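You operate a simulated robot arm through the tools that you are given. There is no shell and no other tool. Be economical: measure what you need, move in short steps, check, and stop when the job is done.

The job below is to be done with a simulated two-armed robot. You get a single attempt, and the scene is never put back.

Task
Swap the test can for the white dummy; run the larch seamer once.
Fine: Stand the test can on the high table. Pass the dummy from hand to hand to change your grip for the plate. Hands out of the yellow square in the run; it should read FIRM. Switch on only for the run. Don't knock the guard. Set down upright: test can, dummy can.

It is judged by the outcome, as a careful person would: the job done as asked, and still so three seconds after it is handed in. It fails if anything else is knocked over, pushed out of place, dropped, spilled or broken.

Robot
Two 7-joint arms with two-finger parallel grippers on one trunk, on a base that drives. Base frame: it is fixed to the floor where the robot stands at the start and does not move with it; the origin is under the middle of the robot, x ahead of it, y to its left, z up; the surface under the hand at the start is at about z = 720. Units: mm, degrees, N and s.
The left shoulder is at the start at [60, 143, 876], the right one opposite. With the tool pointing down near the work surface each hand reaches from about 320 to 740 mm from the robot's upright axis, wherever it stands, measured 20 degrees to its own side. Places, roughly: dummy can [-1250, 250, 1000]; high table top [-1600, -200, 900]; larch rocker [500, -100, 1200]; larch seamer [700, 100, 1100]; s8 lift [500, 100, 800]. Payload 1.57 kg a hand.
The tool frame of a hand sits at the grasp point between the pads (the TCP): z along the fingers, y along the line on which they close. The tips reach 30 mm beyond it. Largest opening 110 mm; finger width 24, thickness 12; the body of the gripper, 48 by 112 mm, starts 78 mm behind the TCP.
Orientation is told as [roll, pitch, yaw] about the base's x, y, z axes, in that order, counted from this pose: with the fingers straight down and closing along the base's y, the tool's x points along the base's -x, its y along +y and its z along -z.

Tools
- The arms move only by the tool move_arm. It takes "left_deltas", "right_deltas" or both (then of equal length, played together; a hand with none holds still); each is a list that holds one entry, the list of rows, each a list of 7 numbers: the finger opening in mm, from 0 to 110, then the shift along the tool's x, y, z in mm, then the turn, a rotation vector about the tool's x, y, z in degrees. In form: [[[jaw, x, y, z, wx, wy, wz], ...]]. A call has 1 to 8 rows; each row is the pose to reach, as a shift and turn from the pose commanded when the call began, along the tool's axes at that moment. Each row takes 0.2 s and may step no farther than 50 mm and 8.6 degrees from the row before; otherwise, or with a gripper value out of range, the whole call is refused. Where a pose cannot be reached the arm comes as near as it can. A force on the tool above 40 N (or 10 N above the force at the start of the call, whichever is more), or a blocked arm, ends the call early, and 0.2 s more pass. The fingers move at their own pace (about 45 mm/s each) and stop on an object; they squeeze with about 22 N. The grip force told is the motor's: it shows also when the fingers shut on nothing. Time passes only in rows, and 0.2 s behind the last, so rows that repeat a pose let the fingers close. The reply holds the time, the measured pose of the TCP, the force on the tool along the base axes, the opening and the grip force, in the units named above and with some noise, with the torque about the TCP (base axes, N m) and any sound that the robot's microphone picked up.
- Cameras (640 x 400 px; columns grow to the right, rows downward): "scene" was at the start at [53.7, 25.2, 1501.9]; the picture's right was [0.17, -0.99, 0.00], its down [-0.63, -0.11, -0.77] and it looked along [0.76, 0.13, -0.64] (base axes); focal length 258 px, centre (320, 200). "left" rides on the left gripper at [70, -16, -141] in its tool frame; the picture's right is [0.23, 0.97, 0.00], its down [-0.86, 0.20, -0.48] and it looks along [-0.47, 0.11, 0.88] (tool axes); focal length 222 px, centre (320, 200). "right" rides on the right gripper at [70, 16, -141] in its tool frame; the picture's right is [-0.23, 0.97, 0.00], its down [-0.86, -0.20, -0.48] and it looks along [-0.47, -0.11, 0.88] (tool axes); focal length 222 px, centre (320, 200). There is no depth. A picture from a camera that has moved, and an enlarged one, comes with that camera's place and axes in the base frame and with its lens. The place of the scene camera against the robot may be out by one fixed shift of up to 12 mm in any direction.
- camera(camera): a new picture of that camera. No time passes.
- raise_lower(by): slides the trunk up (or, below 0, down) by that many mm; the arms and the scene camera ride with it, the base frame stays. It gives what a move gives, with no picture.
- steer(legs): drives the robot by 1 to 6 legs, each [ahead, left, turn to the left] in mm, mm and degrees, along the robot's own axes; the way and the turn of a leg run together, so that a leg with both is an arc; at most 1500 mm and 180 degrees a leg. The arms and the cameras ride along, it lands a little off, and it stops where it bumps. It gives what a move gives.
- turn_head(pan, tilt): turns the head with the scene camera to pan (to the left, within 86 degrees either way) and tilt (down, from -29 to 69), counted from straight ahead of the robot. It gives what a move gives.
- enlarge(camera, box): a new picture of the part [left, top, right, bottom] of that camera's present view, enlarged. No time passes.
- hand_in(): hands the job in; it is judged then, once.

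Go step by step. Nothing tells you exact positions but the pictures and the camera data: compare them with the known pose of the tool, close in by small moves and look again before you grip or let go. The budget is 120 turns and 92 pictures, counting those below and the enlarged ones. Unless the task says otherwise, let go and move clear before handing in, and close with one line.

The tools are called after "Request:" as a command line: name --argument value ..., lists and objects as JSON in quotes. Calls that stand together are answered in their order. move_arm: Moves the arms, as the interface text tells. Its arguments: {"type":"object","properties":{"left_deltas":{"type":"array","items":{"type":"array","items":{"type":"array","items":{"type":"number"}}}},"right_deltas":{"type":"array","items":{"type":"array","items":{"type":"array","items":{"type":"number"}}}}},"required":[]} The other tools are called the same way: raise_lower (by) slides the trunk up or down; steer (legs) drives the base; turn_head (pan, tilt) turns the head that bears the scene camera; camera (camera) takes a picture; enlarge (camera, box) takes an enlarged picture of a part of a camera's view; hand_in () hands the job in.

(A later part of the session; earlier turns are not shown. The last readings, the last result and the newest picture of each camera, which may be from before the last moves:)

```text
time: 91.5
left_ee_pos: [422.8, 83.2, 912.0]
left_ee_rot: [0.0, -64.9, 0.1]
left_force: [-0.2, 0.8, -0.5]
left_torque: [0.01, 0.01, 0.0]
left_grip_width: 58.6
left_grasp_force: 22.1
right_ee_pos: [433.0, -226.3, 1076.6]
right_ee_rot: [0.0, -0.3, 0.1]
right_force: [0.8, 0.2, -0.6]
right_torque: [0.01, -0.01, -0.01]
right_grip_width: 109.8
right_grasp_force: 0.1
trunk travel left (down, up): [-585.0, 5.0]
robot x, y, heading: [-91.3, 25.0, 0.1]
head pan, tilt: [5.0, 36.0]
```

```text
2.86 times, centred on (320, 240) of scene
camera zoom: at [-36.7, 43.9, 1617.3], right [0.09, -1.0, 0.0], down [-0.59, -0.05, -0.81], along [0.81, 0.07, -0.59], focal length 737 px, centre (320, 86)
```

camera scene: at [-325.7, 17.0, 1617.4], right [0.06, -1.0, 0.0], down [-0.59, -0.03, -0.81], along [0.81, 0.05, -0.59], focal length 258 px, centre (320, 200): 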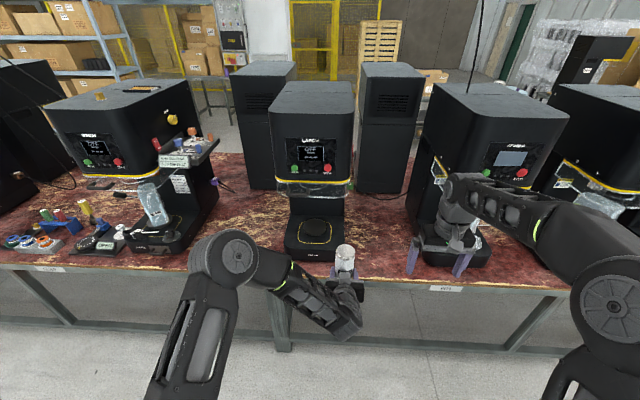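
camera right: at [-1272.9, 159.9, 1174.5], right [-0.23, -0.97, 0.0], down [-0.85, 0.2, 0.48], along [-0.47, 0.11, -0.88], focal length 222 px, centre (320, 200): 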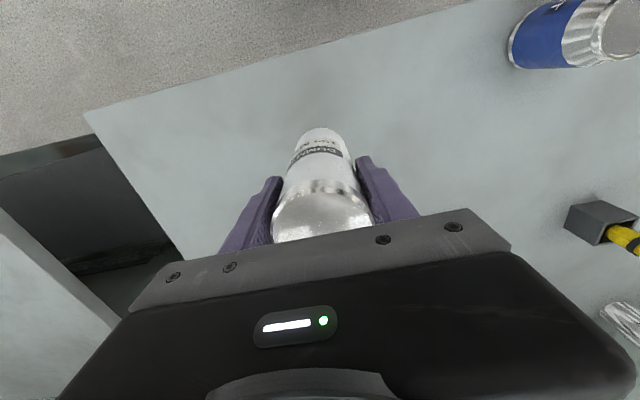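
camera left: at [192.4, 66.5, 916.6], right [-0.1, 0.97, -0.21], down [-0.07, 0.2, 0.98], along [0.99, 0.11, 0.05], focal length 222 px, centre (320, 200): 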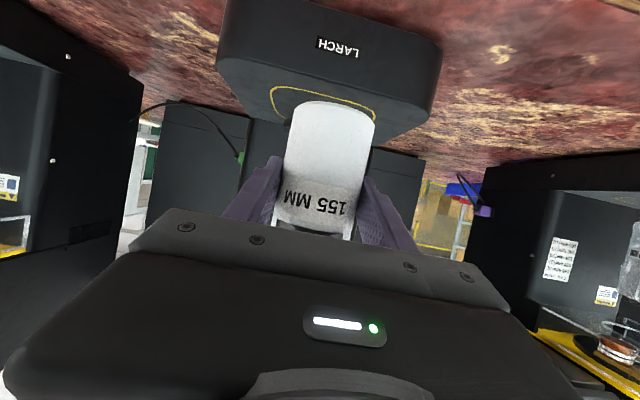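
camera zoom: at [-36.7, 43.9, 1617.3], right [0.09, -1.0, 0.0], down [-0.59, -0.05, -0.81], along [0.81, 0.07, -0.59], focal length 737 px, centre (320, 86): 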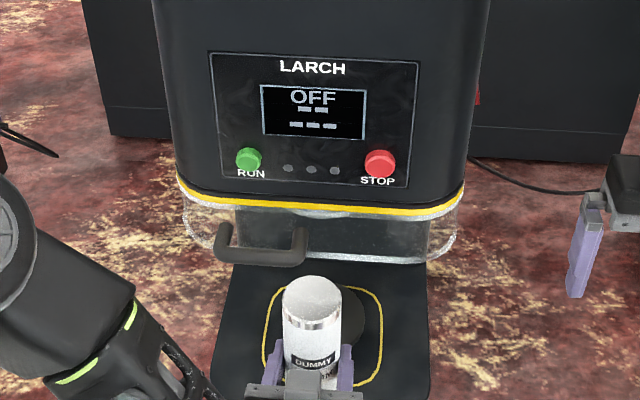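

Clear under the guard handle. I'll advance slowly over the plate.

Request:
move_arm --left_deltas '[[[30, -4, 0, 8, 0, 0, 0], [30, -10, 0, 21, 0, 0, 0], [30, -17, 0, 36, 0, 0, 0], [30, -24, 0, 51, 0, 0, 0], [30, -31, 0, 66, 0, 0, 0], [30, -38, 0, 81, 0, 0, 0], [30, -44, 0, 94, 0, 0, 0], [30, -47.2, 0, 101, 0, 0, 0]]]'

Request:
camera --camera "left"

Request:
enlarge --camera "scene" --box '[260, 190, 380, 290]'

```text
time: 93.3
left_ee_pos: [534.6, 83.0, 912.0]
left_ee_rot: [0.0, -64.9, 0.1]
left_force: [1.2, -0.3, 0.0]
left_torque: [0.0, 0.0, -0.01]
left_grip_width: 58.7
left_grasp_force: 22.2
right_ee_pos: [433.0, -226.4, 1076.2]
right_ee_rot: [0.0, -0.2, 0.1]
right_force: [-0.5, 1.0, 0.6]
right_torque: [-0.02, 0.01, 0.04]
right_grip_width: 110.0
right_grasp_force: 0.1
trunk travel left (down, up): [-585.0, 5.0]
robot x, y, heading: [-95.6, 28.5, -0.1]
head pan, tilt: [5.0, 36.0]
```

```text
28 pictures are left
camera left: at [378.1, 67.0, 908.7], right [-0.1, 0.97, -0.21], down [-0.07, 0.2, 0.98], along [0.99, 0.11, 0.05], focal length 222 px, centre (320, 200)
```

left: 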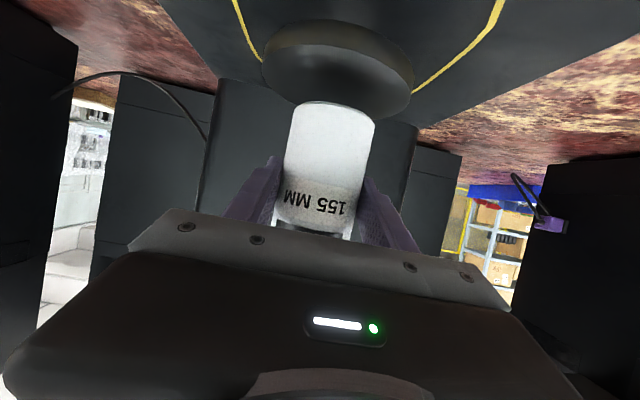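

```text
4.00 times, centred on (320, 240) of scene
camera zoom: at [-36.5, 43.9, 1617.3], right [0.09, -1.0, 0.0], down [-0.59, -0.05, -0.81], along [0.81, 0.07, -0.59], focal length 1032 px, centre (320, 40)
```

zoom: 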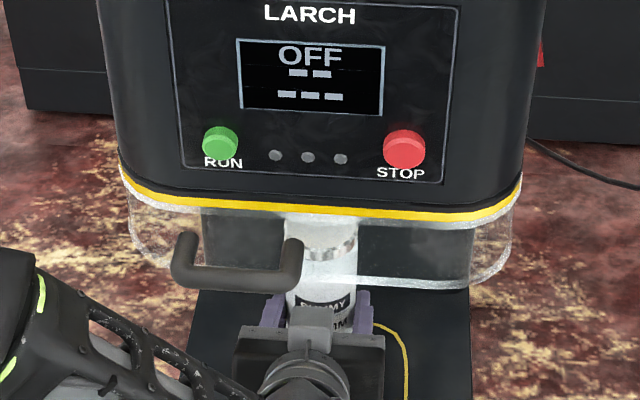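

The dummy is centred over the plate within a few mm. I'll lower it in small steps until contact.

Request:
move_arm --left_deltas '[[[30, 1.8, 0, 0.85, 0, 0, 0], [30, 3.6, 0, 1.7, 0, 0, 0], [30, 5.4, 0, 2.5, 0, 0, 0], [30, 6.8, 0, 3.2, 0, 0, 0], [30, 8.1, 0, 3.8, 0, 0, 0], [30, 9, 0, 4.2, 0, 0, 0], [30, 9, 0, 4.2, 0, 0, 0]]]'

Request:
camera --camera "left"

```text
time: 94.9
left_ee_pos: [534.7, 83.4, 902.5]
left_ee_rot: [0.1, -65.0, 0.0]
left_force: [0.1, -0.7, -0.2]
left_torque: [0.0, 0.02, 0.02]
left_grip_width: 58.4
left_grasp_force: 22.3
right_ee_pos: [432.3, -226.1, 1076.6]
right_ee_rot: [0.0, -0.2, 0.1]
right_force: [-0.1, 0.1, 0.0]
right_torque: [-0.01, 0.01, -0.03]
right_grip_width: 110.0
right_grasp_force: 0.1
trunk travel left (down, up): [-585.0, 5.0]
robot x, y, heading: [-93.5, 25.9, 0.0]
head pan, tilt: [5.0, 36.0]
```

```text
26 pictures are left
camera left: at [377.9, 66.7, 899.1], right [-0.1, 0.97, -0.21], down [-0.07, 0.2, 0.98], along [0.99, 0.11, 0.05], focal length 222 px, centre (320, 200)
```

left: 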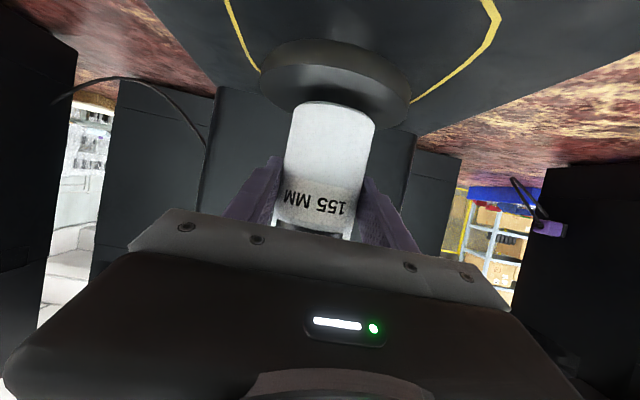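

Request:
move_arm --left_deltas '[[[30, 0.9, 0, 0.4, 0, 0, 0], [30, 1.8, 0, 0.85, 0, 0, 0], [30, 2.7, 0, 1.3, 0, 0, 0], [30, 3.6, 0, 1.7, 0, 0, 0], [30, 4.5, 0, 2.1, 0, 0, 0], [30, 4.5, 0, 2.1, 0, 0, 0]]]'

```text
time: 96.3
left_ee_pos: [534.4, 83.6, 897.9]
left_ee_rot: [0.1, -65.0, 0.1]
left_force: [-0.6, -0.1, 0.2]
left_torque: [0.01, 0.01, 0.02]
left_grip_width: 58.5
left_grasp_force: 21.9
right_ee_pos: [432.2, -227.1, 1077.3]
right_ee_rot: [0.0, -0.4, 0.1]
right_force: [-0.8, -0.2, -0.1]
right_torque: [0.01, 0.01, -0.01]
right_grip_width: 109.9
right_grasp_force: 0.0
trunk travel left (down, up): [-585.0, 5.0]
robot x, y, heading: [-90.4, 26.8, 0.1]
head pan, tilt: [5.0, 36.0]
```

Request:
move_arm --left_deltas '[[[30, 0.9, 0, 0.4, 0, 0, 0], [30, 1.8, 0, 0.85, 0, 0, 0], [30, 2.7, 0, 1.3, 0, 0, 0], [30, 3.6, 0, 1.7, 0, 0, 0], [30, 3.6, 0, 1.7, 0, 0, 0]]]'

Request:
enlarge --camera "left" --box '[230, 30, 440, 170]'

```text
time: 97.5
left_ee_pos: [533.4, 83.5, 896.1]
left_ee_rot: [0.1, -65.2, -0.1]
left_force: [-3.4, 0.1, 14.3]
left_torque: [-0.14, -0.36, -0.16]
left_grip_width: 58.5
left_grasp_force: 22.2
right_ee_pos: [431.2, -226.8, 1078.0]
right_ee_rot: [0.0, -0.5, 0.2]
right_force: [-0.5, 0.6, -0.2]
right_torque: [0.0, 0.03, -0.03]
right_grip_width: 110.2
right_grasp_force: 0.0
trunk travel left (down, up): [-585.0, 5.0]
robot x, y, heading: [-94.6, 25.1, -0.2]
head pan, tilt: [5.0, 36.0]
```

```text
2.86 times, centred on (335, 100) of left
camera zoom: at [377.7, 66.4, 891.8], right [-0.1, 0.97, -0.21], down [-0.08, 0.2, 0.98], along [0.99, 0.11, 0.05], focal length 635 px, centre (277, 486)
```

zoom: 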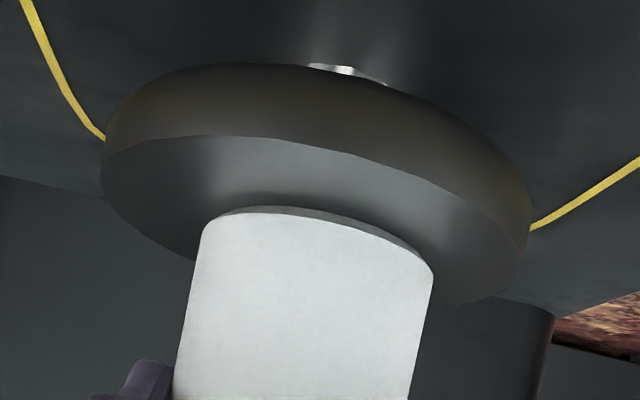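

Contact on the plate, and the fit shows dummy and plate centres coincide within about 1–2 mm. I'll ease off, open slowly and withdraw straight back.

Request:
move_arm --left_deltas '[[[30, -1.6, 0, -0.75, 0, 0, 0], [62, -1.6, 0, -0.75, 0, 0, 0], [75, -1.6, 0, -0.75, 0, 0, 0], [95, -1.6, 0, -0.75, 0, 0, 0], [110, -1.6, 0, -0.75, 0, 0, 0], [110, -1.6, 0, -0.75, 0, 0, 0]]]'

Request:
move_arm --left_deltas '[[[110, 6, 0, -14, 0, 0, 0], [110, 15, 0, -34, 0, 0, 0], [110, 25, 0, -56, 0, 0, 0], [110, 35, 0, -77, 0, 0, 0], [110, 44, 0, -97, 0, 0, 0], [110, 44, 0, -97, 0, 0, 0]]]'

Request:
camera --camera "left"

```text
time: 98.9
left_ee_pos: [533.9, 83.9, 895.0]
left_ee_rot: [0.1, -64.9, 0.0]
left_force: [-0.4, 0.0, -0.2]
left_torque: [-0.02, -0.04, 0.0]
left_grip_width: 109.9
left_grasp_force: 0.1
right_ee_pos: [433.2, -226.7, 1077.3]
right_ee_rot: [0.0, -0.3, 0.1]
right_force: [0.4, 0.0, -0.7]
right_torque: [0.02, 0.01, 0.01]
right_grip_width: 110.1
right_grasp_force: 0.1
trunk travel left (down, up): [-585.0, 5.0]
robot x, y, heading: [-91.2, 26.5, -0.1]
head pan, tilt: [5.0, 36.0]
```

```text
time: 100.3
left_ee_pos: [428.0, 84.0, 896.0]
left_ee_rot: [0.0, -64.9, 0.1]
left_force: [-0.6, 0.9, 0.1]
left_torque: [0.03, 0.03, 0.04]
left_grip_width: 110.0
left_grasp_force: 0.0
right_ee_pos: [432.4, -224.1, 1076.3]
right_ee_rot: [0.0, -0.3, 0.1]
right_force: [0.8, 0.1, -0.2]
right_torque: [-0.04, -0.01, 0.01]
right_grip_width: 110.0
right_grasp_force: 0.0
trunk travel left (down, up): [-585.0, 5.0]
robot x, y, heading: [-94.9, 23.7, 0.2]
head pan, tilt: [5.0, 36.0]
```

```text
24 pictures are left
camera left: at [271.3, 67.1, 893.1], right [-0.1, 0.97, -0.21], down [-0.07, 0.2, 0.98], along [0.99, 0.11, 0.05], focal length 222 px, centre (320, 200)
```

left: 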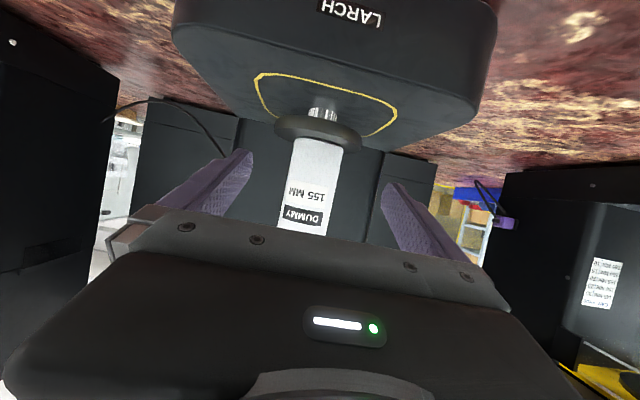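

The dummy stands on the plate. I'll back away clear of the machine, then shape both hands: right for the rocker, left for RUN.

Request:
steer --legs '[[-280, 0, 0]]'

Request:
move_arm --right_deltas '[[[110, 0, 0, -15, 0, -8.5, 0], [80, 0, 0, -30, 0, -17, 0], [50, 0, 0, -45, 0, -25.5, 0], [20, 0, 0, -60, 0, -34, 0], [0, 0, 0, -75, 0, -42.5, 0], [0, 0, 0, -90, 0, -51, 0], [0, 0, 0, -105, 0, -59.5, 0], [0, 0, 0, -115, 0, -68, 0]]]' --left_deltas '[[[110, -30, 20, -14, 0, -4, 0], [80, -60, 40, -28, 0, -8, 0], [50, -90, 60, -42, 0, -12, 0], [20, -120, 80, -56, 0, -16, 0], [0, -150, 90, -70, 0, -20, 0], [0, -180, 90, -84, 0, -25, 0], [0, -210, 90, -98, 0, -25, 0], [0, -240, 90, -112, 0, -25, 0]]]'

Request:
camera --camera "scene"

```text
time: 102.2
left_ee_pos: [145.9, 83.6, 898.2]
left_ee_rot: [0.1, -65.1, 0.0]
left_force: [0.0, -0.1, 0.5]
left_torque: [-0.01, 0.0, -0.01]
left_grip_width: 110.2
left_grasp_force: 0.0
right_ee_pos: [151.6, -226.2, 1076.6]
right_ee_rot: [0.1, -0.5, 0.1]
right_force: [-0.9, 0.1, -0.7]
right_torque: [0.01, -0.02, -0.01]
right_grip_width: 109.8
right_grasp_force: 0.0
trunk travel left (down, up): [-585.0, 5.0]
robot x, y, heading: [-374.3, 26.3, 0.0]
head pan, tilt: [5.0, 36.0]
```

```text
time: 104.0
left_ee_pos: [174.4, 169.7, 1174.0]
left_ee_rot: [-38.8, -89.8, 38.9]
left_force: [0.3, 0.0, 0.3]
left_torque: [0.01, 0.0, -0.02]
left_grip_width: 0.0
left_grasp_force: 14.4
left hand out of reach, approached as far as the arm can: row 4, 5, 6, 7, 8
right_ee_pos: [149.1, -230.5, 1188.1]
right_ee_rot: [-1.0, -64.6, 0.0]
right_force: [0.2, -0.6, 0.7]
right_torque: [0.02, -0.02, 0.0]
right_grip_width: 0.0
right_grasp_force: 14.4
right hand out of reach, approached as far as the arm can: row 8
trunk travel left (down, up): [-585.0, 5.0]
robot x, y, heading: [-372.4, 25.1, -0.3]
head pan, tilt: [5.0, 36.0]
```

```text
23 pictures are left
camera scene: at [-317.8, 45.3, 1617.4], right [0.09, -1.0, 0.0], down [-0.58, -0.05, -0.81], along [0.81, 0.07, -0.59], focal length 258 px, centre (320, 200)
```

scene: 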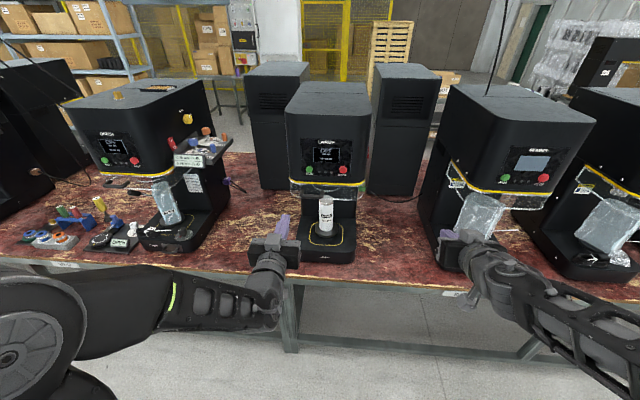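

Left now points forward. I'll swing the right hand to point forward-left (about 50° yaw, level) at rocker height.

Request:
move_arm --right_deltas '[[[0, -6.8, 0, 6.5, -6.1, -2.9, -1.4], [0, -13.6, 0, 13, -12.3, -5.9, -2.8], [0, -20.4, 0, 19.4, -18.4, -8.8, -4.2], [0, -27.2, 0, 25.8, -24.6, -11.7, -5.7], [0, -34, 0, 32.3, -30.7, -14.6, -7.1], [0, -40.8, 0, 38.7, -36.8, -17.6, -8.5], [0, -47.6, 0, 45.2, -43, -20.5, -9.9], [0, -54.4, 0, 51.6, -49.1, -23.4, -11.3]]]'

Request:
camera --camera "scene"

```text
time: 105.8
left_ee_pos: [175.8, 168.7, 1173.5]
left_ee_rot: [19.9, -89.9, -19.8]
left_force: [0.2, 0.2, -0.7]
left_torque: [0.04, 0.0, 0.03]
left_grip_width: 0.0
left_grasp_force: 21.3
right_ee_pos: [219.9, -231.8, 1212.6]
right_ee_rot: [-29.1, -89.0, 78.5]
right_force: [-0.3, -0.1, 0.1]
right_torque: [0.0, -0.03, 0.03]
right_grip_width: 0.0
right_grasp_force: 21.5
trunk travel left (down, up): [-585.0, 5.0]
robot x, y, heading: [-374.8, 27.8, 0.1]
head pan, tilt: [5.0, 36.0]
```

```text
22 pictures are left
camera scene: at [-315.7, 43.3, 1617.3], right [0.09, -1.0, 0.0], down [-0.59, -0.05, -0.81], along [0.81, 0.07, -0.59], focal length 258 px, centre (320, 200)
```

scene: 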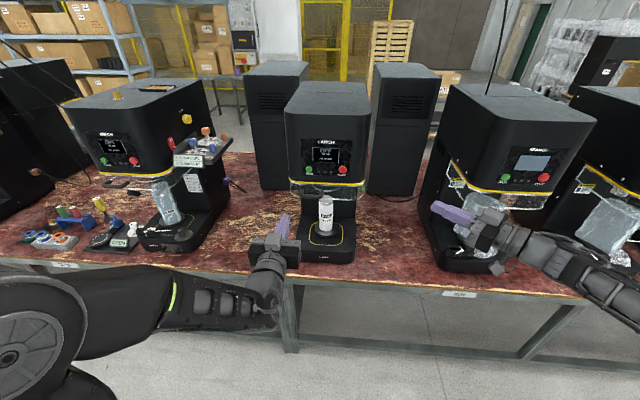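

The right hand now points at the rocker side. I'll tuck the left hand back and bring the right hand inward, so nothing meets the neighbouring machine on approach.

Request:
move_arm --right_deltas '[[[0, 0, 13, 15, 0, 0, 0], [0, 0, 26, 30, 0, 0, 0], [0, 0, 39, 45, 0, 0, 0], [0, 0, 52, 60.8, 0, 0, 0]]]' --left_deltas '[[[0, 0, 0, -20, 0, 0, 0], [0, 0, 0, -40, 0, 0, 0], [0, 0, 0, -60, 0, 0, 0], [0, 0, 0, -80, 0, 0, 0]]]'

Request:
steer --legs '[[200, 14, 0]]'

Request:
camera --camera "right"

Request:
camera --camera "scene"

```text
time: 106.8
left_ee_pos: [167.4, 151.9, 1185.5]
left_ee_rot: [23.9, -89.9, -23.8]
left_force: [-0.8, 0.8, -0.5]
left_torque: [0.01, 0.01, 0.02]
left_grip_width: 0.0
left_grasp_force: 21.4
left hand out of reach, approached as far as the arm can: row 1, 2, 3, 4
right_ee_pos: [220.6, -152.4, 1214.0]
right_ee_rot: [-27.8, -89.1, 76.9]
right_force: [0.6, 0.4, 0.8]
right_torque: [-0.01, 0.02, 0.0]
right_grip_width: 0.2
right_grasp_force: 21.4
trunk travel left (down, up): [-585.0, 5.0]
robot x, y, heading: [-375.2, 24.9, 0.0]
head pan, tilt: [5.0, 36.0]
```

```text
time: 108.5
left_ee_pos: [373.2, 166.5, 1185.4]
left_ee_rot: [8.8, -89.9, -8.7]
left_force: [0.5, -0.2, 0.0]
left_torque: [-0.01, -0.03, 0.0]
left_grip_width: 0.0
left_grasp_force: 21.0
right_ee_pos: [423.6, -137.0, 1210.0]
right_ee_rot: [-23.2, -88.9, 72.6]
right_force: [-0.1, -0.1, 0.3]
right_torque: [0.01, -0.04, 0.04]
right_grip_width: 0.2
right_grasp_force: 21.2
trunk travel left (down, up): [-585.0, 5.0]
robot x, y, heading: [-173.3, 39.4, -0.2]
head pan, tilt: [5.0, 36.0]
```

```text
21 pictures are left
camera right: at [319.5, -236.5, 1144.7], right [-0.74, 0.64, 0.22], down [-0.16, -0.48, 0.86], along [0.66, 0.6, 0.45], focal length 222 px, centre (320, 200)
```

right: 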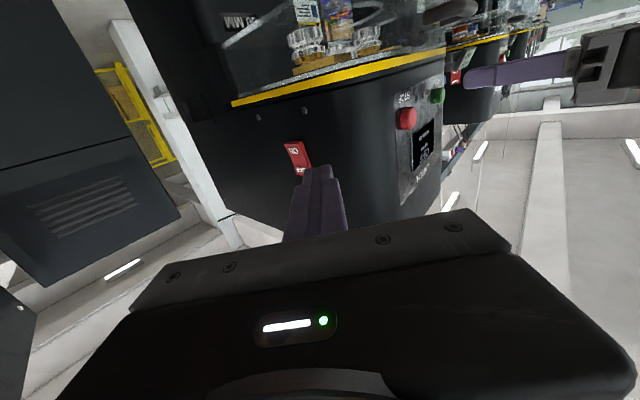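

```text
20 pictures are left
camera scene: at [-112.7, 57.9, 1617.3], right [0.09, -1.0, 0.0], down [-0.59, -0.05, -0.81], along [0.81, 0.07, -0.59], focal length 258 px, centre (320, 200)
```

scene: 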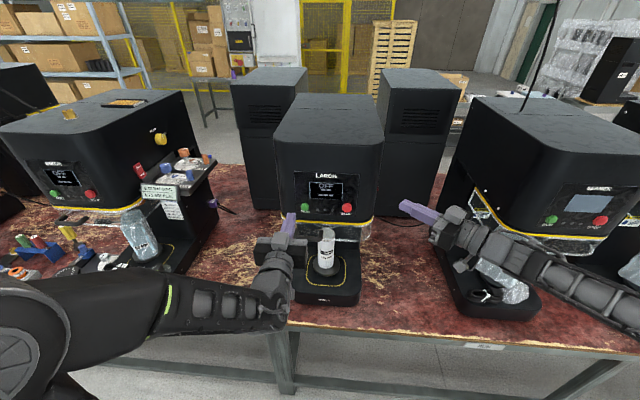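

The rocker appears near (557, -43), with its ON end at the lower part (z about 1213). I'll bring the right fingertip to a stand-off about 30 mm short of it and look again.

Request:
move_arm --right_deltas '[[[0, 0, -10.5, 23, 0, 0, 0], [0, 0, -21, 46, 0, 0, 0], [0, 0, -31.5, 69, 0, 0, 0], [0, -2, -42, 91, 0, 0, 0], [0, -2, -42, 91, 0, 0, 0]]]'

Request:
camera --camera "right"

Request:
enlarge --camera "scene" --box '[260, 120, 460, 280]'

```text
time: 109.7
left_ee_pos: [370.9, 165.6, 1184.8]
left_ee_rot: [28.5, -89.9, -28.5]
left_force: [-0.3, -0.3, 0.0]
left_torque: [-0.02, 0.01, -0.01]
left_grip_width: 0.2
left_grasp_force: 21.3
right_ee_pos: [514.5, -97.4, 1213.3]
right_ee_rot: [-26.4, -89.1, 75.6]
right_force: [-0.2, -1.1, 0.9]
right_torque: [0.0, 0.02, -0.01]
right_grip_width: 0.0
right_grasp_force: 21.2
trunk travel left (down, up): [-585.0, 5.0]
robot x, y, heading: [-168.1, 42.2, 0.1]
head pan, tilt: [5.0, 36.0]
```

```text
19 pictures are left
camera right: at [410.1, -194.9, 1146.0], right [-0.74, 0.64, 0.22], down [-0.16, -0.48, 0.86], along [0.66, 0.6, 0.45], focal length 222 px, centre (320, 200)
```

right: 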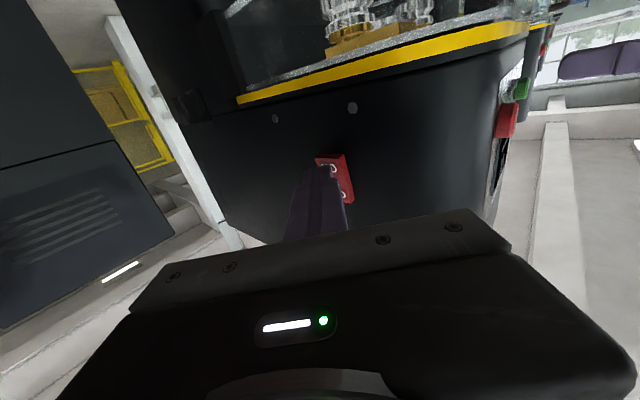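

```text
2.50 times, centred on (360, 200) of scene
camera zoom: at [-114.7, 57.6, 1617.4], right [0.09, -1.0, 0.0], down [-0.59, -0.05, -0.81], along [0.81, 0.07, -0.59], focal length 645 px, centre (220, 200)
```

zoom: 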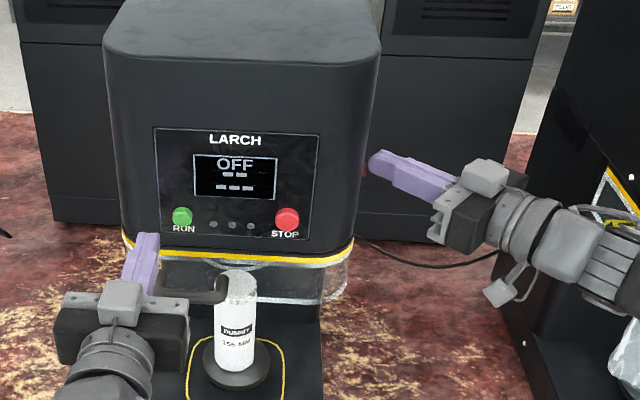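

Triangulating with both pictures puts the rocker at about (506, -86), ON end z about 1197, so the finger is slightly too far back along x. I'll retract and re-aim.

Request:
move_arm --right_deltas '[[[0, 0, 0, -26, 0, 0, 0], [0, 8, 0, -52, 0, 0, 0], [0, 15, 14, -52, 0, 0, 0], [0, 15, 14, -52, 0, 0, 0]]]'

Request:
enlarge --camera "right" --box '[240, 80, 440, 230]'

```text
time: 110.7
left_ee_pos: [370.8, 166.5, 1184.4]
left_ee_rot: [21.4, -89.9, -21.4]
left_force: [0.2, 0.7, 0.0]
left_torque: [0.05, -0.01, -0.05]
left_grip_width: 0.1
left_grasp_force: 21.3
right_ee_pos: [469.5, -127.1, 1197.7]
right_ee_rot: [-26.1, -89.1, 75.2]
right_force: [0.0, 0.5, -0.2]
right_torque: [-0.02, 0.0, -0.03]
right_grip_width: 0.0
right_grasp_force: 21.3
trunk travel left (down, up): [-585.0, 5.0]
robot x, y, heading: [-168.7, 41.8, -0.0]
head pan, tilt: [5.0, 36.0]
```

```text
2.67 times, centred on (340, 155) of right
camera zoom: at [364.4, -225.6, 1131.7], right [-0.74, 0.64, 0.22], down [-0.16, -0.48, 0.86], along [0.66, 0.6, 0.45], focal length 592 px, centre (267, 320)
```

zoom: 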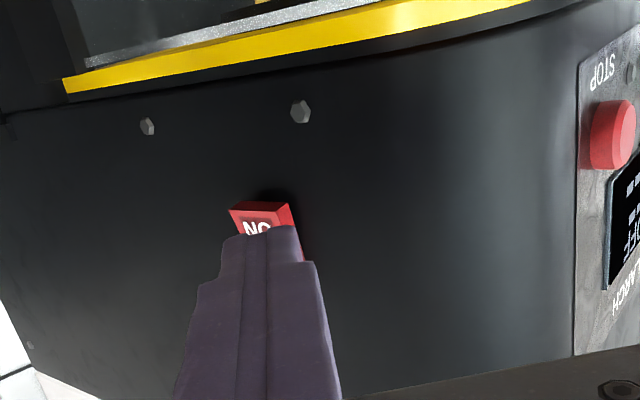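

The right fingertip is now aimed at the ON half. Before switching on I'll pre-position the left finger in front of RUN.

Request:
camera --camera "left"

```text
16 pictures are left
camera left: at [230.8, 149.4, 1115.5], right [0.0, 0.97, -0.23], down [-0.48, 0.2, 0.86], along [0.88, 0.11, 0.46], focal length 222 px, centre (320, 200)
```

left: 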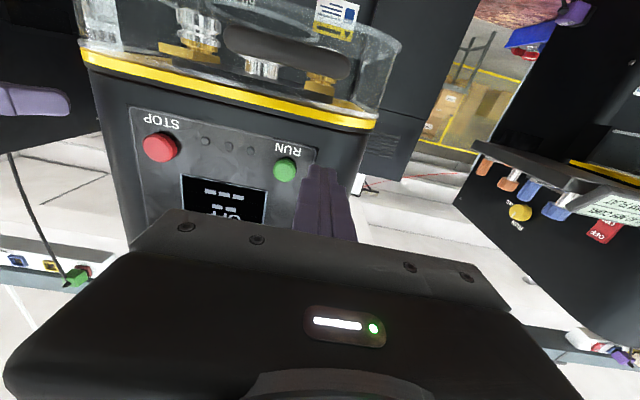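

Request:
move_arm --left_deltas '[[[0, -3, -15, 0, 0, 0, 0], [0, -6.5, -31, 0, 0, 0, 0], [0, -6.5, -31, 0, 0, 0, 0]]]'

Request:
camera --camera "left"

```text
time: 111.5
left_ee_pos: [370.5, 134.1, 1191.8]
left_ee_rot: [27.4, -89.9, -27.2]
left_force: [0.4, -0.5, 0.5]
left_torque: [-0.02, 0.02, -0.03]
left_grip_width: 0.0
left_grasp_force: 20.9
right_ee_pos: [469.4, -126.1, 1198.0]
right_ee_rot: [-26.6, -89.0, 75.9]
right_force: [0.6, 0.1, 0.1]
right_torque: [0.03, -0.01, 0.01]
right_grip_width: 0.2
right_grasp_force: 21.3
trunk travel left (down, up): [-585.0, 5.0]
robot x, y, heading: [-172.1, 37.0, -0.2]
head pan, tilt: [5.0, 36.0]
```

```text
15 pictures are left
camera left: at [231.0, 118.1, 1121.9], right [0.0, 0.97, -0.23], down [-0.48, 0.2, 0.86], along [0.88, 0.11, 0.47], focal length 222 px, centre (320, 200)
```

left: 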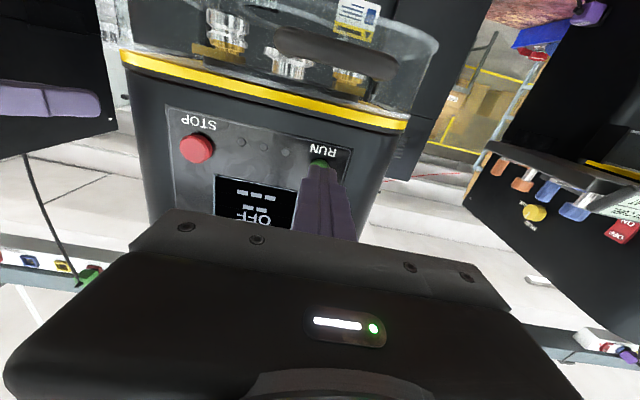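

RUN is at about (411, 134, 1188), roughly 10 mm ahead of the left fingertip and aligned. Now the right finger advances to the rocker's ON half.

Request:
move_arm --right_deltas '[[[0, 0, -3, 8, 0, 0, 0], [0, 0, -3, 15, 0, 0, 0], [0, 0, -3, 22, 0, 0, 0], [0, 0, -3, 22, 0, 0, 0]]]'

Request:
enlarge --camera "right" --box '[240, 80, 440, 230]'

```text
time: 112.5
left_ee_pos: [370.0, 135.5, 1191.7]
left_ee_rot: [21.9, -89.8, -21.9]
left_force: [-0.4, 0.4, 0.4]
left_torque: [0.0, 0.02, 0.02]
left_grip_width: 0.0
left_grasp_force: 21.3
right_ee_pos: [484.9, -114.0, 1199.1]
right_ee_rot: [-27.2, -89.0, 76.5]
right_force: [0.1, 0.4, 1.0]
right_torque: [-0.01, -0.01, 0.01]
right_grip_width: 0.3
right_grasp_force: 21.1
trunk travel left (down, up): [-585.0, 5.0]
robot x, y, heading: [-173.0, 41.7, -0.1]
head pan, tilt: [5.0, 36.0]
```

```text
2.67 times, centred on (340, 155) of right
camera zoom: at [381.1, -211.2, 1131.8], right [-0.74, 0.64, 0.22], down [-0.16, -0.48, 0.86], along [0.66, 0.6, 0.45], focal length 592 px, centre (267, 320)
```

zoom: 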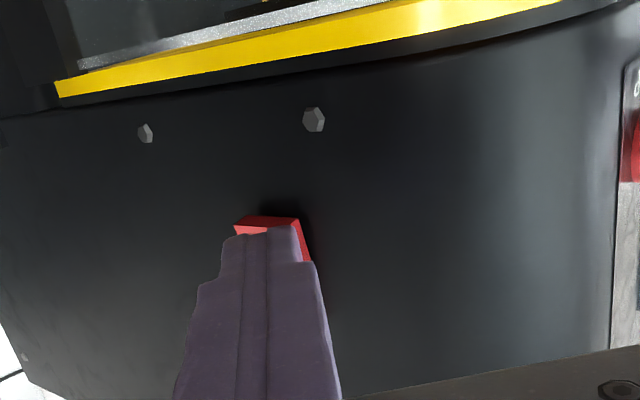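

Request:
move_arm --right_deltas '[[[0, -3, 0, 4, 0, 0, 0], [0, -3, 0, 8, 0, 0, 0], [0, -3, 0, 12, 0, 0, 0], [0, -3, 0, 16, 0, 0, 0], [0, -3, 0, 16, 0, 0, 0]]]'

Request:
enlarge --camera "right" --box '[240, 80, 440, 230]'

```text
time: 113.7
left_ee_pos: [372.0, 133.8, 1192.1]
left_ee_rot: [20.0, -89.9, -19.8]
left_force: [0.4, 0.1, 0.2]
left_torque: [-0.01, 0.01, -0.02]
left_grip_width: 0.2
left_grasp_force: 21.4
right_ee_pos: [496.7, -102.1, 1200.7]
right_ee_rot: [-26.8, -89.0, 76.1]
right_force: [-0.2, 0.3, 0.1]
right_torque: [-0.01, -0.02, -0.04]
right_grip_width: 0.0
right_grasp_force: 21.4
trunk travel left (down, up): [-585.0, 5.0]
robot x, y, heading: [-171.5, 36.2, -0.4]
head pan, tilt: [5.0, 36.0]
```

```text
2.67 times, centred on (340, 155) of right
camera zoom: at [392.1, -199.0, 1134.4], right [-0.74, 0.64, 0.22], down [-0.16, -0.48, 0.86], along [0.66, 0.6, 0.45], focal length 592 px, centre (267, 320)
```

zoom: 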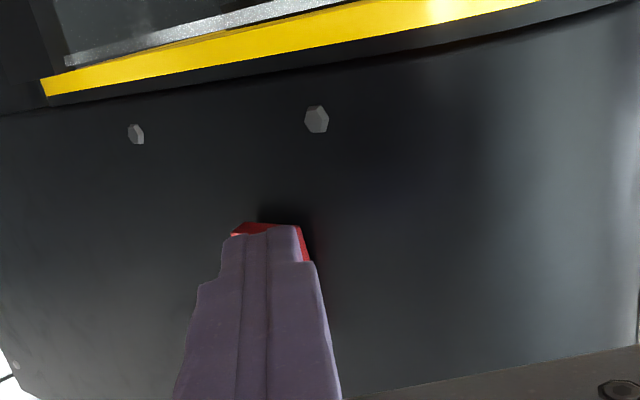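

Request:
move_arm --right_deltas '[[[0, 0, 0, 4, 0, 0, 0], [0, 0, 0, 8, 0, 0, 0], [0, 0, 0, 12, 0, 0, 0], [0, 0, 0, 12, 0, 0, 0]]]'

Request:
enlarge --camera "right" --box '[240, 80, 440, 230]'

```text
time: 114.7
left_ee_pos: [370.5, 133.8, 1191.8]
left_ee_rot: [58.3, -89.8, -58.2]
left_force: [0.9, -0.2, -0.4]
left_torque: [0.02, 0.02, 0.02]
left_grip_width: 0.0
left_grasp_force: 21.4
right_ee_pos: [502.4, -92.8, 1200.3]
right_ee_rot: [-26.5, -89.0, 75.7]
right_force: [-9.2, -2.1, -3.8]
right_torque: [-0.2, 0.11, 0.3]
right_grip_width: 0.0
right_grasp_force: 22.1
trunk travel left (down, up): [-585.0, 5.0]
robot x, y, heading: [-169.8, 40.7, 0.1]
head pan, tilt: [5.0, 36.0]
```

```text
2.67 times, centred on (340, 155) of right
camera zoom: at [398.6, -190.2, 1133.8], right [-0.74, 0.64, 0.22], down [-0.16, -0.48, 0.86], along [0.66, 0.6, 0.45], focal length 592 px, centre (267, 320)
```

zoom: 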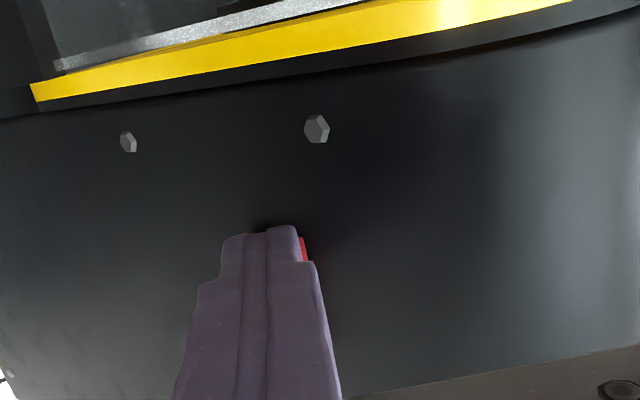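

The finger met about 10 N and the ON end has sunk in. I'll check the display.

Request:
enlarge --camera "scene" --box '[270, 140, 400, 230]'

```text
4.44 times, centred on (335, 185) of scene
camera zoom: at [-115.9, 57.3, 1617.3], right [0.09, -1.0, 0.0], down [-0.58, -0.05, -0.81], along [0.81, 0.07, -0.59], focal length 1147 px, centre (253, 267)
```

zoom: 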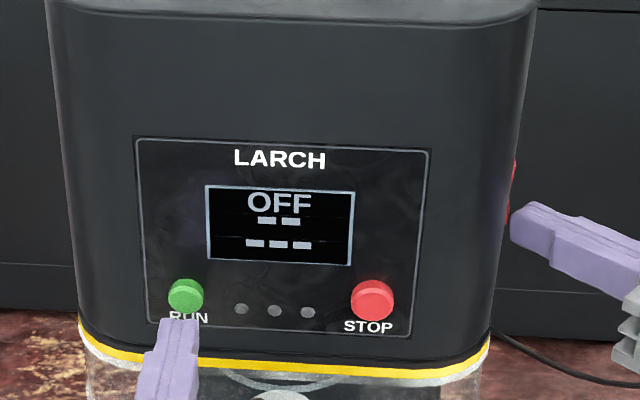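

Still OFF, so I'll push a little further, mostly toward +y.

Request:
move_arm --right_deltas '[[[0, 0, 3, 2, 0, 0, 0], [0, 0, 5, 5, 0, 0, 0], [0, 0, 7, 8, 0, 0, 0], [0, 0, 7, 8, 0, 0, 0]]]'

Request:
enlarge --camera "scene" --box '[270, 140, 400, 230]'

```text
time: 115.7
left_ee_pos: [369.2, 127.4, 1193.6]
left_ee_rot: [97.1, -89.7, -97.1]
left_force: [0.4, -0.7, -0.4]
left_torque: [-0.03, 0.04, 0.01]
left_grip_width: 0.1
left_grasp_force: 21.4
right_ee_pos: [502.6, -89.8, 1200.1]
right_ee_rot: [-25.7, -89.2, 74.4]
right_force: [-15.5, -33.7, 1.1]
right_torque: [0.4, -0.22, -0.07]
right_grip_width: 0.2
right_grasp_force: 21.8
trunk travel left (down, up): [-585.0, 5.0]
robot x, y, heading: [-170.3, 40.4, -0.2]
head pan, tilt: [5.0, 36.0]
```

```text
4.44 times, centred on (335, 185) of scene
camera zoom: at [-117.4, 50.8, 1617.5], right [0.09, -1.0, 0.0], down [-0.58, -0.05, -0.81], along [0.81, 0.07, -0.59], focal length 1147 px, centre (253, 267)
```

zoom: 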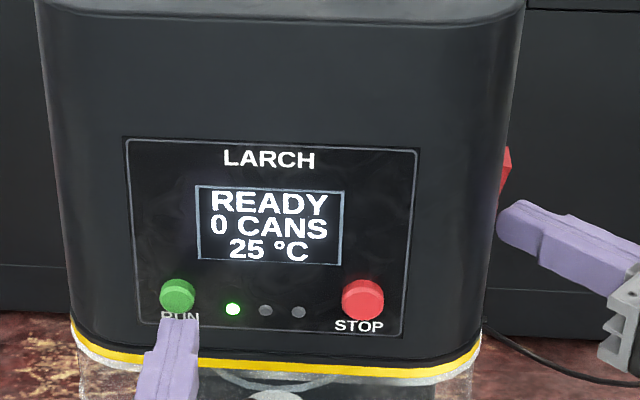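

It reads READY, 0 CANS. I'll back the right hand off a little, then press RUN with the left and retract.

Request:
move_arm --right_deltas '[[[0, 0, 0, -10, 0, 0, 0], [0, 0, 0, -30, 0, 0, 0], [0, 0, 0, -45, 0, 0, 0], [0, 0, 0, -45, 0, 0, 0]]]'

Request:
move_arm --left_deltas '[[[0, 3, 0, 5, 0, 0, 0], [0, 3, 0, 9, 0, 0, 0], [0, 3, 0, 12, 0, 0, 0], [0, 3, 0, 15, 0, 0, 0], [0, 3, 0, 18, 0, 0, 0]]]'

Request:
enlarge --camera "scene" --box '[270, 140, 400, 230]'

```text
time: 116.7
left_ee_pos: [371.6, 135.4, 1191.4]
left_ee_rot: [20.8, -89.9, -20.7]
left_force: [-0.6, -0.1, -0.4]
left_torque: [0.03, 0.01, 0.0]
left_grip_width: 0.1
left_grasp_force: 21.1
right_ee_pos: [474.2, -114.6, 1201.8]
right_ee_rot: [-27.4, -89.0, 76.9]
right_force: [0.6, 0.0, -0.8]
right_torque: [0.03, 0.01, 0.05]
right_grip_width: 0.0
right_grasp_force: 21.7
trunk travel left (down, up): [-585.0, 5.0]
robot x, y, heading: [-173.0, 39.1, -0.0]
head pan, tilt: [5.0, 36.0]
```

```text
time: 117.9
left_ee_pos: [388.6, 134.3, 1188.6]
left_ee_rot: [17.2, -90.0, -17.1]
left_force: [-0.7, 0.0, 0.2]
left_torque: [-0.02, 0.02, 0.0]
left_grip_width: 0.1
left_grasp_force: 21.5
right_ee_pos: [474.7, -115.1, 1201.7]
right_ee_rot: [-26.4, -88.9, 75.6]
right_force: [0.4, 0.4, -0.5]
right_torque: [0.0, 0.0, 0.0]
right_grip_width: 0.0
right_grasp_force: 21.5
trunk travel left (down, up): [-585.0, 5.0]
robot x, y, heading: [-171.6, 43.4, 0.1]
head pan, tilt: [5.0, 36.0]
```

```text
4.44 times, centred on (335, 185) of scene
camera zoom: at [-114.2, 57.8, 1617.3], right [0.09, -1.0, 0.0], down [-0.59, -0.05, -0.81], along [0.81, 0.07, -0.59], focal length 1147 px, centre (253, 267)
```

zoom: 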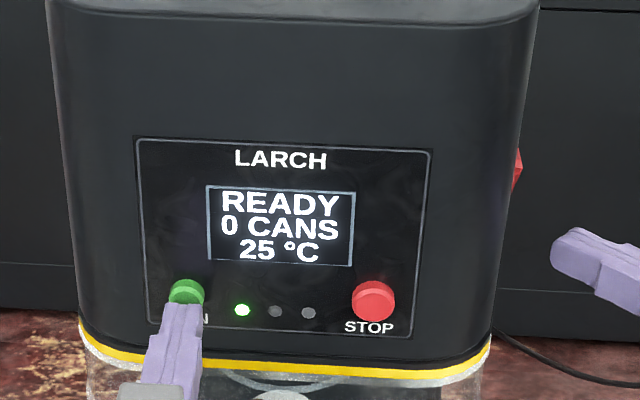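

Request:
move_arm --left_deltas '[[[0, 0, 0, 4, 0, 0, 0], [0, 0, 0, 7, 0, 0, 0], [0, 0, 0, 10, 0, 0, 0], [0, 0, 0, 10, 0, 0, 0]]]'

```text
time: 118.9
left_ee_pos: [398.6, 135.5, 1188.1]
left_ee_rot: [24.5, -89.9, -24.5]
left_force: [-14.3, -1.0, -3.1]
left_torque: [-0.08, 0.06, -0.02]
left_grip_width: 0.0
left_grasp_force: 21.5
right_ee_pos: [472.1, -114.8, 1202.0]
right_ee_rot: [-32.2, -88.9, 81.4]
right_force: [-0.8, 0.2, 0.3]
right_torque: [0.03, 0.03, -0.02]
right_grip_width: 0.1
right_grasp_force: 21.4
trunk travel left (down, up): [-585.0, 5.0]
robot x, y, heading: [-173.5, 38.3, -0.1]
head pan, tilt: [5.0, 36.0]
heard: click
```

A click: RUN is pressed. I'll retract the left hand and watch the display.

Request:
move_arm --left_deltas '[[[0, 0, 0, -10, 0, 0, 0], [0, 0, 0, -20, 0, 0, 0], [0, 0, 0, -28, 0, 0, 0]]]'

Request:
enlarge --camera "scene" --box '[260, 140, 400, 300]'

```text
time: 119.7
left_ee_pos: [372.6, 136.2, 1189.4]
left_ee_rot: [32.2, -90.0, -32.0]
left_force: [-0.4, 0.1, -0.7]
left_torque: [0.01, -0.03, 0.03]
left_grip_width: 0.1
left_grasp_force: 21.4
right_ee_pos: [475.2, -114.8, 1201.3]
right_ee_rot: [-27.0, -89.0, 76.1]
right_force: [0.5, 1.4, -0.2]
right_torque: [-0.01, 0.0, -0.01]
right_grip_width: 0.0
right_grasp_force: 21.7
trunk travel left (down, up): [-585.0, 5.0]
robot x, y, heading: [-165.7, 39.1, -0.1]
head pan, tilt: [5.0, 36.0]
```

```text
2.50 times, centred on (330, 220) of scene
camera zoom: at [-114.3, 57.9, 1617.4], right [0.09, -1.0, 0.0], down [-0.59, -0.05, -0.81], along [0.81, 0.07, -0.59], focal length 645 px, centre (295, 150)
```

zoom: 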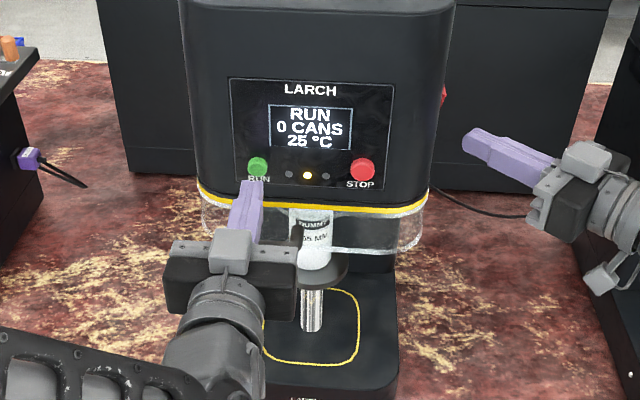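

It's running with the lift raised. I'll wait, and meanwhile raise the right finger to the height of the OFF half without touching.

Request:
move_arm --right_deltas '[[[0, -7, 0, 0, 0, 0, 0], [0, -14, 0, 0, 0, 0, 0], [0, -20, 0, 0, 0, 0, 0], [0, -25, 0, 0, 0, 0, 0], [0, -25, 0, 0, 0, 0, 0], [0, -25, 0, 0, 0, 0, 0], [0, -25, 0, 0, 0, 0, 0], [0, -25, 0, 0, 0, 0, 0]]]'

Request:
move_arm --right_deltas '[[[0, 0, 0, 0, 0, 0, 0], [0, 0, 0, 0, 0, 0, 0], [0, 0, 0, 0, 0, 0, 0], [0, 0, 0, 0, 0, 0, 0], [0, 0, 0, 0, 0, 0, 0], [0, 0, 0, 0, 0, 0, 0], [0, 0, 0, 0, 0, 0, 0], [0, 0, 0, 0, 0, 0, 0]]]'

Request:
enlarge --camera "scene" --box '[260, 140, 400, 300]'

```text
time: 121.5
left_ee_pos: [371.1, 135.6, 1189.3]
left_ee_rot: [16.9, -89.9, -16.8]
left_force: [-0.6, 0.2, 0.2]
left_torque: [-0.01, 0.0, 0.01]
left_grip_width: 0.0
left_grasp_force: 21.3
right_ee_pos: [474.8, -113.6, 1227.2]
right_ee_rot: [-26.7, -89.0, 75.8]
right_force: [-1.0, 0.0, -0.6]
right_torque: [-0.04, 0.02, -0.01]
right_grip_width: 0.0
right_grasp_force: 20.7
trunk travel left (down, up): [-585.0, 5.0]
robot x, y, heading: [-170.3, 37.4, -0.0]
head pan, tilt: [5.0, 36.0]
```

```text
time: 123.3
left_ee_pos: [370.4, 136.0, 1189.4]
left_ee_rot: [16.9, -90.0, -16.7]
left_force: [0.0, -0.5, -0.2]
left_torque: [0.0, 0.0, -0.01]
left_grip_width: 0.0
left_grasp_force: 21.8
right_ee_pos: [474.7, -115.0, 1225.9]
right_ee_rot: [-26.7, -88.9, 75.9]
right_force: [-0.5, 0.2, 0.1]
right_torque: [0.01, 0.02, 0.01]
right_grip_width: 0.1
right_grasp_force: 21.3
trunk travel left (down, up): [-585.0, 5.0]
robot x, y, heading: [-170.8, 38.6, -0.1]
head pan, tilt: [5.0, 36.0]
```

```text
2.50 times, centred on (330, 220) of scene
camera zoom: at [-114.4, 57.8, 1617.4], right [0.09, -1.0, 0.0], down [-0.59, -0.05, -0.81], along [0.81, 0.07, -0.59], focal length 645 px, centre (295, 150)
```

zoom: 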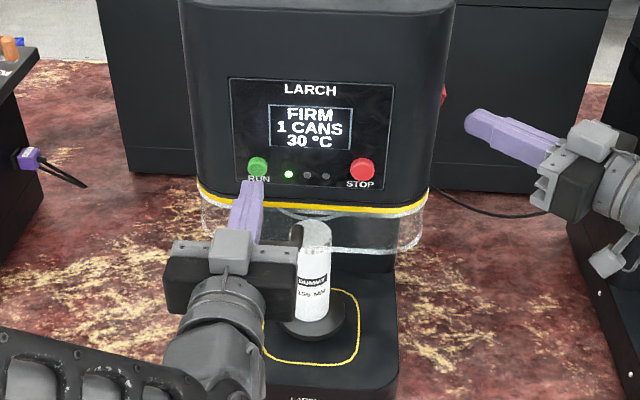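

It reads FIRM, 1 CANS, and the lift is down again. Now I'll switch off, checking the finger's aim at the OFF half.

Request:
move_arm --right_deltas '[[[0, 0, 0, 8, 0, 0, 0], [0, 0, 2, 16, 0, 0, 0], [0, 0, 2, 16, 0, 0, 0]]]'

Request:
enlarge --camera "right" --box '[240, 80, 440, 230]'

```text
time: 124.1
left_ee_pos: [371.5, 135.9, 1188.6]
left_ee_rot: [19.5, -89.9, -19.5]
left_force: [-1.2, -0.1, 0.6]
left_torque: [0.01, 0.01, 0.02]
left_grip_width: 0.0
left_grasp_force: 21.0
right_ee_pos: [483.3, -101.3, 1225.5]
right_ee_rot: [-26.7, -89.1, 76.0]
right_force: [0.2, -0.5, -0.3]
right_torque: [0.02, 0.01, -0.03]
right_grip_width: 0.2
right_grasp_force: 21.1
trunk travel left (down, up): [-585.0, 5.0]
robot x, y, heading: [-171.5, 42.0, 0.1]
head pan, tilt: [5.0, 36.0]
```

```text
2.67 times, centred on (340, 155) of right
camera zoom: at [379.2, -199.0, 1159.5], right [-0.74, 0.64, 0.22], down [-0.16, -0.48, 0.86], along [0.66, 0.6, 0.45], focal length 592 px, centre (267, 320)
```

zoom: 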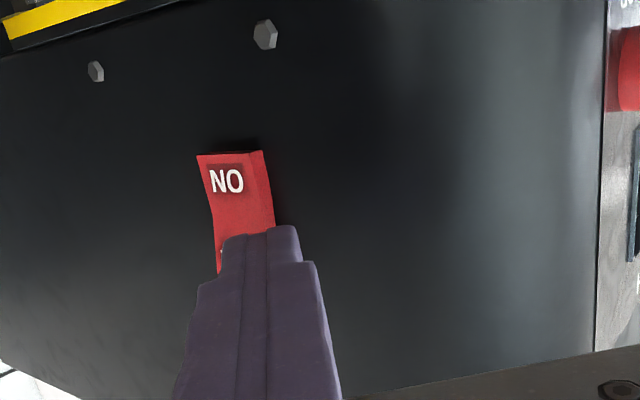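

Request:
move_arm --right_deltas '[[[0, -2, -7, 0, 0, 0, 0], [0, -2, -7, 4, 0, 0, 0], [0, -2, -6, 8, 0, 0, 0], [0, -2, -5, 12, 0, 0, 0], [0, -2, -4, 15, 0, 0, 0], [0, -2, -3, 18, 0, 0, 0], [0, -2, -3, 18, 0, 0, 0]]]'

Request:
enlarge --camera "scene" --box '[260, 140, 400, 300]'

```text
time: 125.7
left_ee_pos: [371.9, 135.8, 1189.2]
left_ee_rot: [19.6, -89.9, -19.5]
left_force: [0.8, 0.1, -0.1]
left_torque: [0.01, 0.01, 0.02]
left_grip_width: 0.0
left_grasp_force: 20.8
right_ee_pos: [497.6, -91.1, 1227.1]
right_ee_rot: [-26.8, -88.9, 76.0]
right_force: [-0.5, -0.7, -0.1]
right_torque: [0.0, -0.01, 0.01]
right_grip_width: 0.0
right_grasp_force: 21.2
trunk travel left (down, up): [-585.0, 5.0]
robot x, y, heading: [-173.8, 37.1, 0.0]
head pan, tilt: [5.0, 36.0]
```

```text
2.50 times, centred on (330, 220) of scene
camera zoom: at [-114.5, 57.7, 1617.4], right [0.09, -1.0, 0.0], down [-0.59, -0.05, -0.81], along [0.81, 0.07, -0.59], focal length 645 px, centre (295, 150)
```

zoom: 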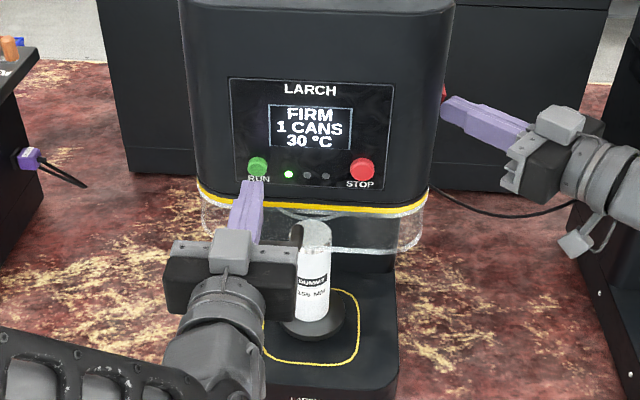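

Request:
move_arm --right_deltas '[[[0, 0, 1, 3, 0, 0, 0], [0, 0, 3, 6, 0, 0, 0], [0, 0, 5, 9, 0, 0, 0], [0, 0, 7, 12, 0, 0, 0], [0, 0, 7, 12, 0, 0, 0]]]'

Request:
enlarge --camera "scene" --box '[260, 140, 400, 300]'

```text
time: 126.8
left_ee_pos: [367.3, 131.2, 1191.1]
left_ee_rot: [142.8, -89.9, -143.0]
left_force: [-0.1, 0.9, -0.1]
left_torque: [-0.02, 0.0, -0.01]
left_grip_width: 0.0
left_grasp_force: 21.4
right_ee_pos: [496.7, -87.2, 1228.1]
right_ee_rot: [-28.4, -89.0, 76.6]
right_force: [-18.4, -16.6, 4.4]
right_torque: [-0.03, 0.25, 0.13]
right_grip_width: 0.0
right_grasp_force: 21.2
trunk travel left (down, up): [-585.0, 5.0]
robot x, y, heading: [-167.5, 39.6, -0.1]
head pan, tilt: [5.0, 36.0]
stopped in row 5 (right hand): the force on the tool passed its limit at 42 N (the readings are from after the stop); the commanded pose is now the measured one
```

```text
2.50 times, centred on (330, 220) of scene
camera zoom: at [-119.8, 55.2, 1617.6], right [0.08, -1.0, 0.0], down [-0.58, -0.05, -0.81], along [0.81, 0.07, -0.59], focal length 645 px, centre (295, 150)
```

zoom: 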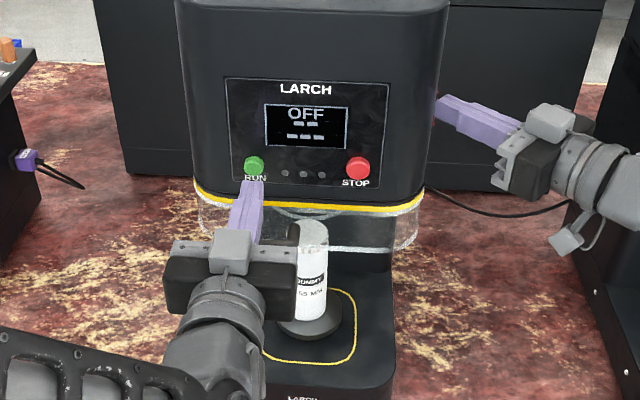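

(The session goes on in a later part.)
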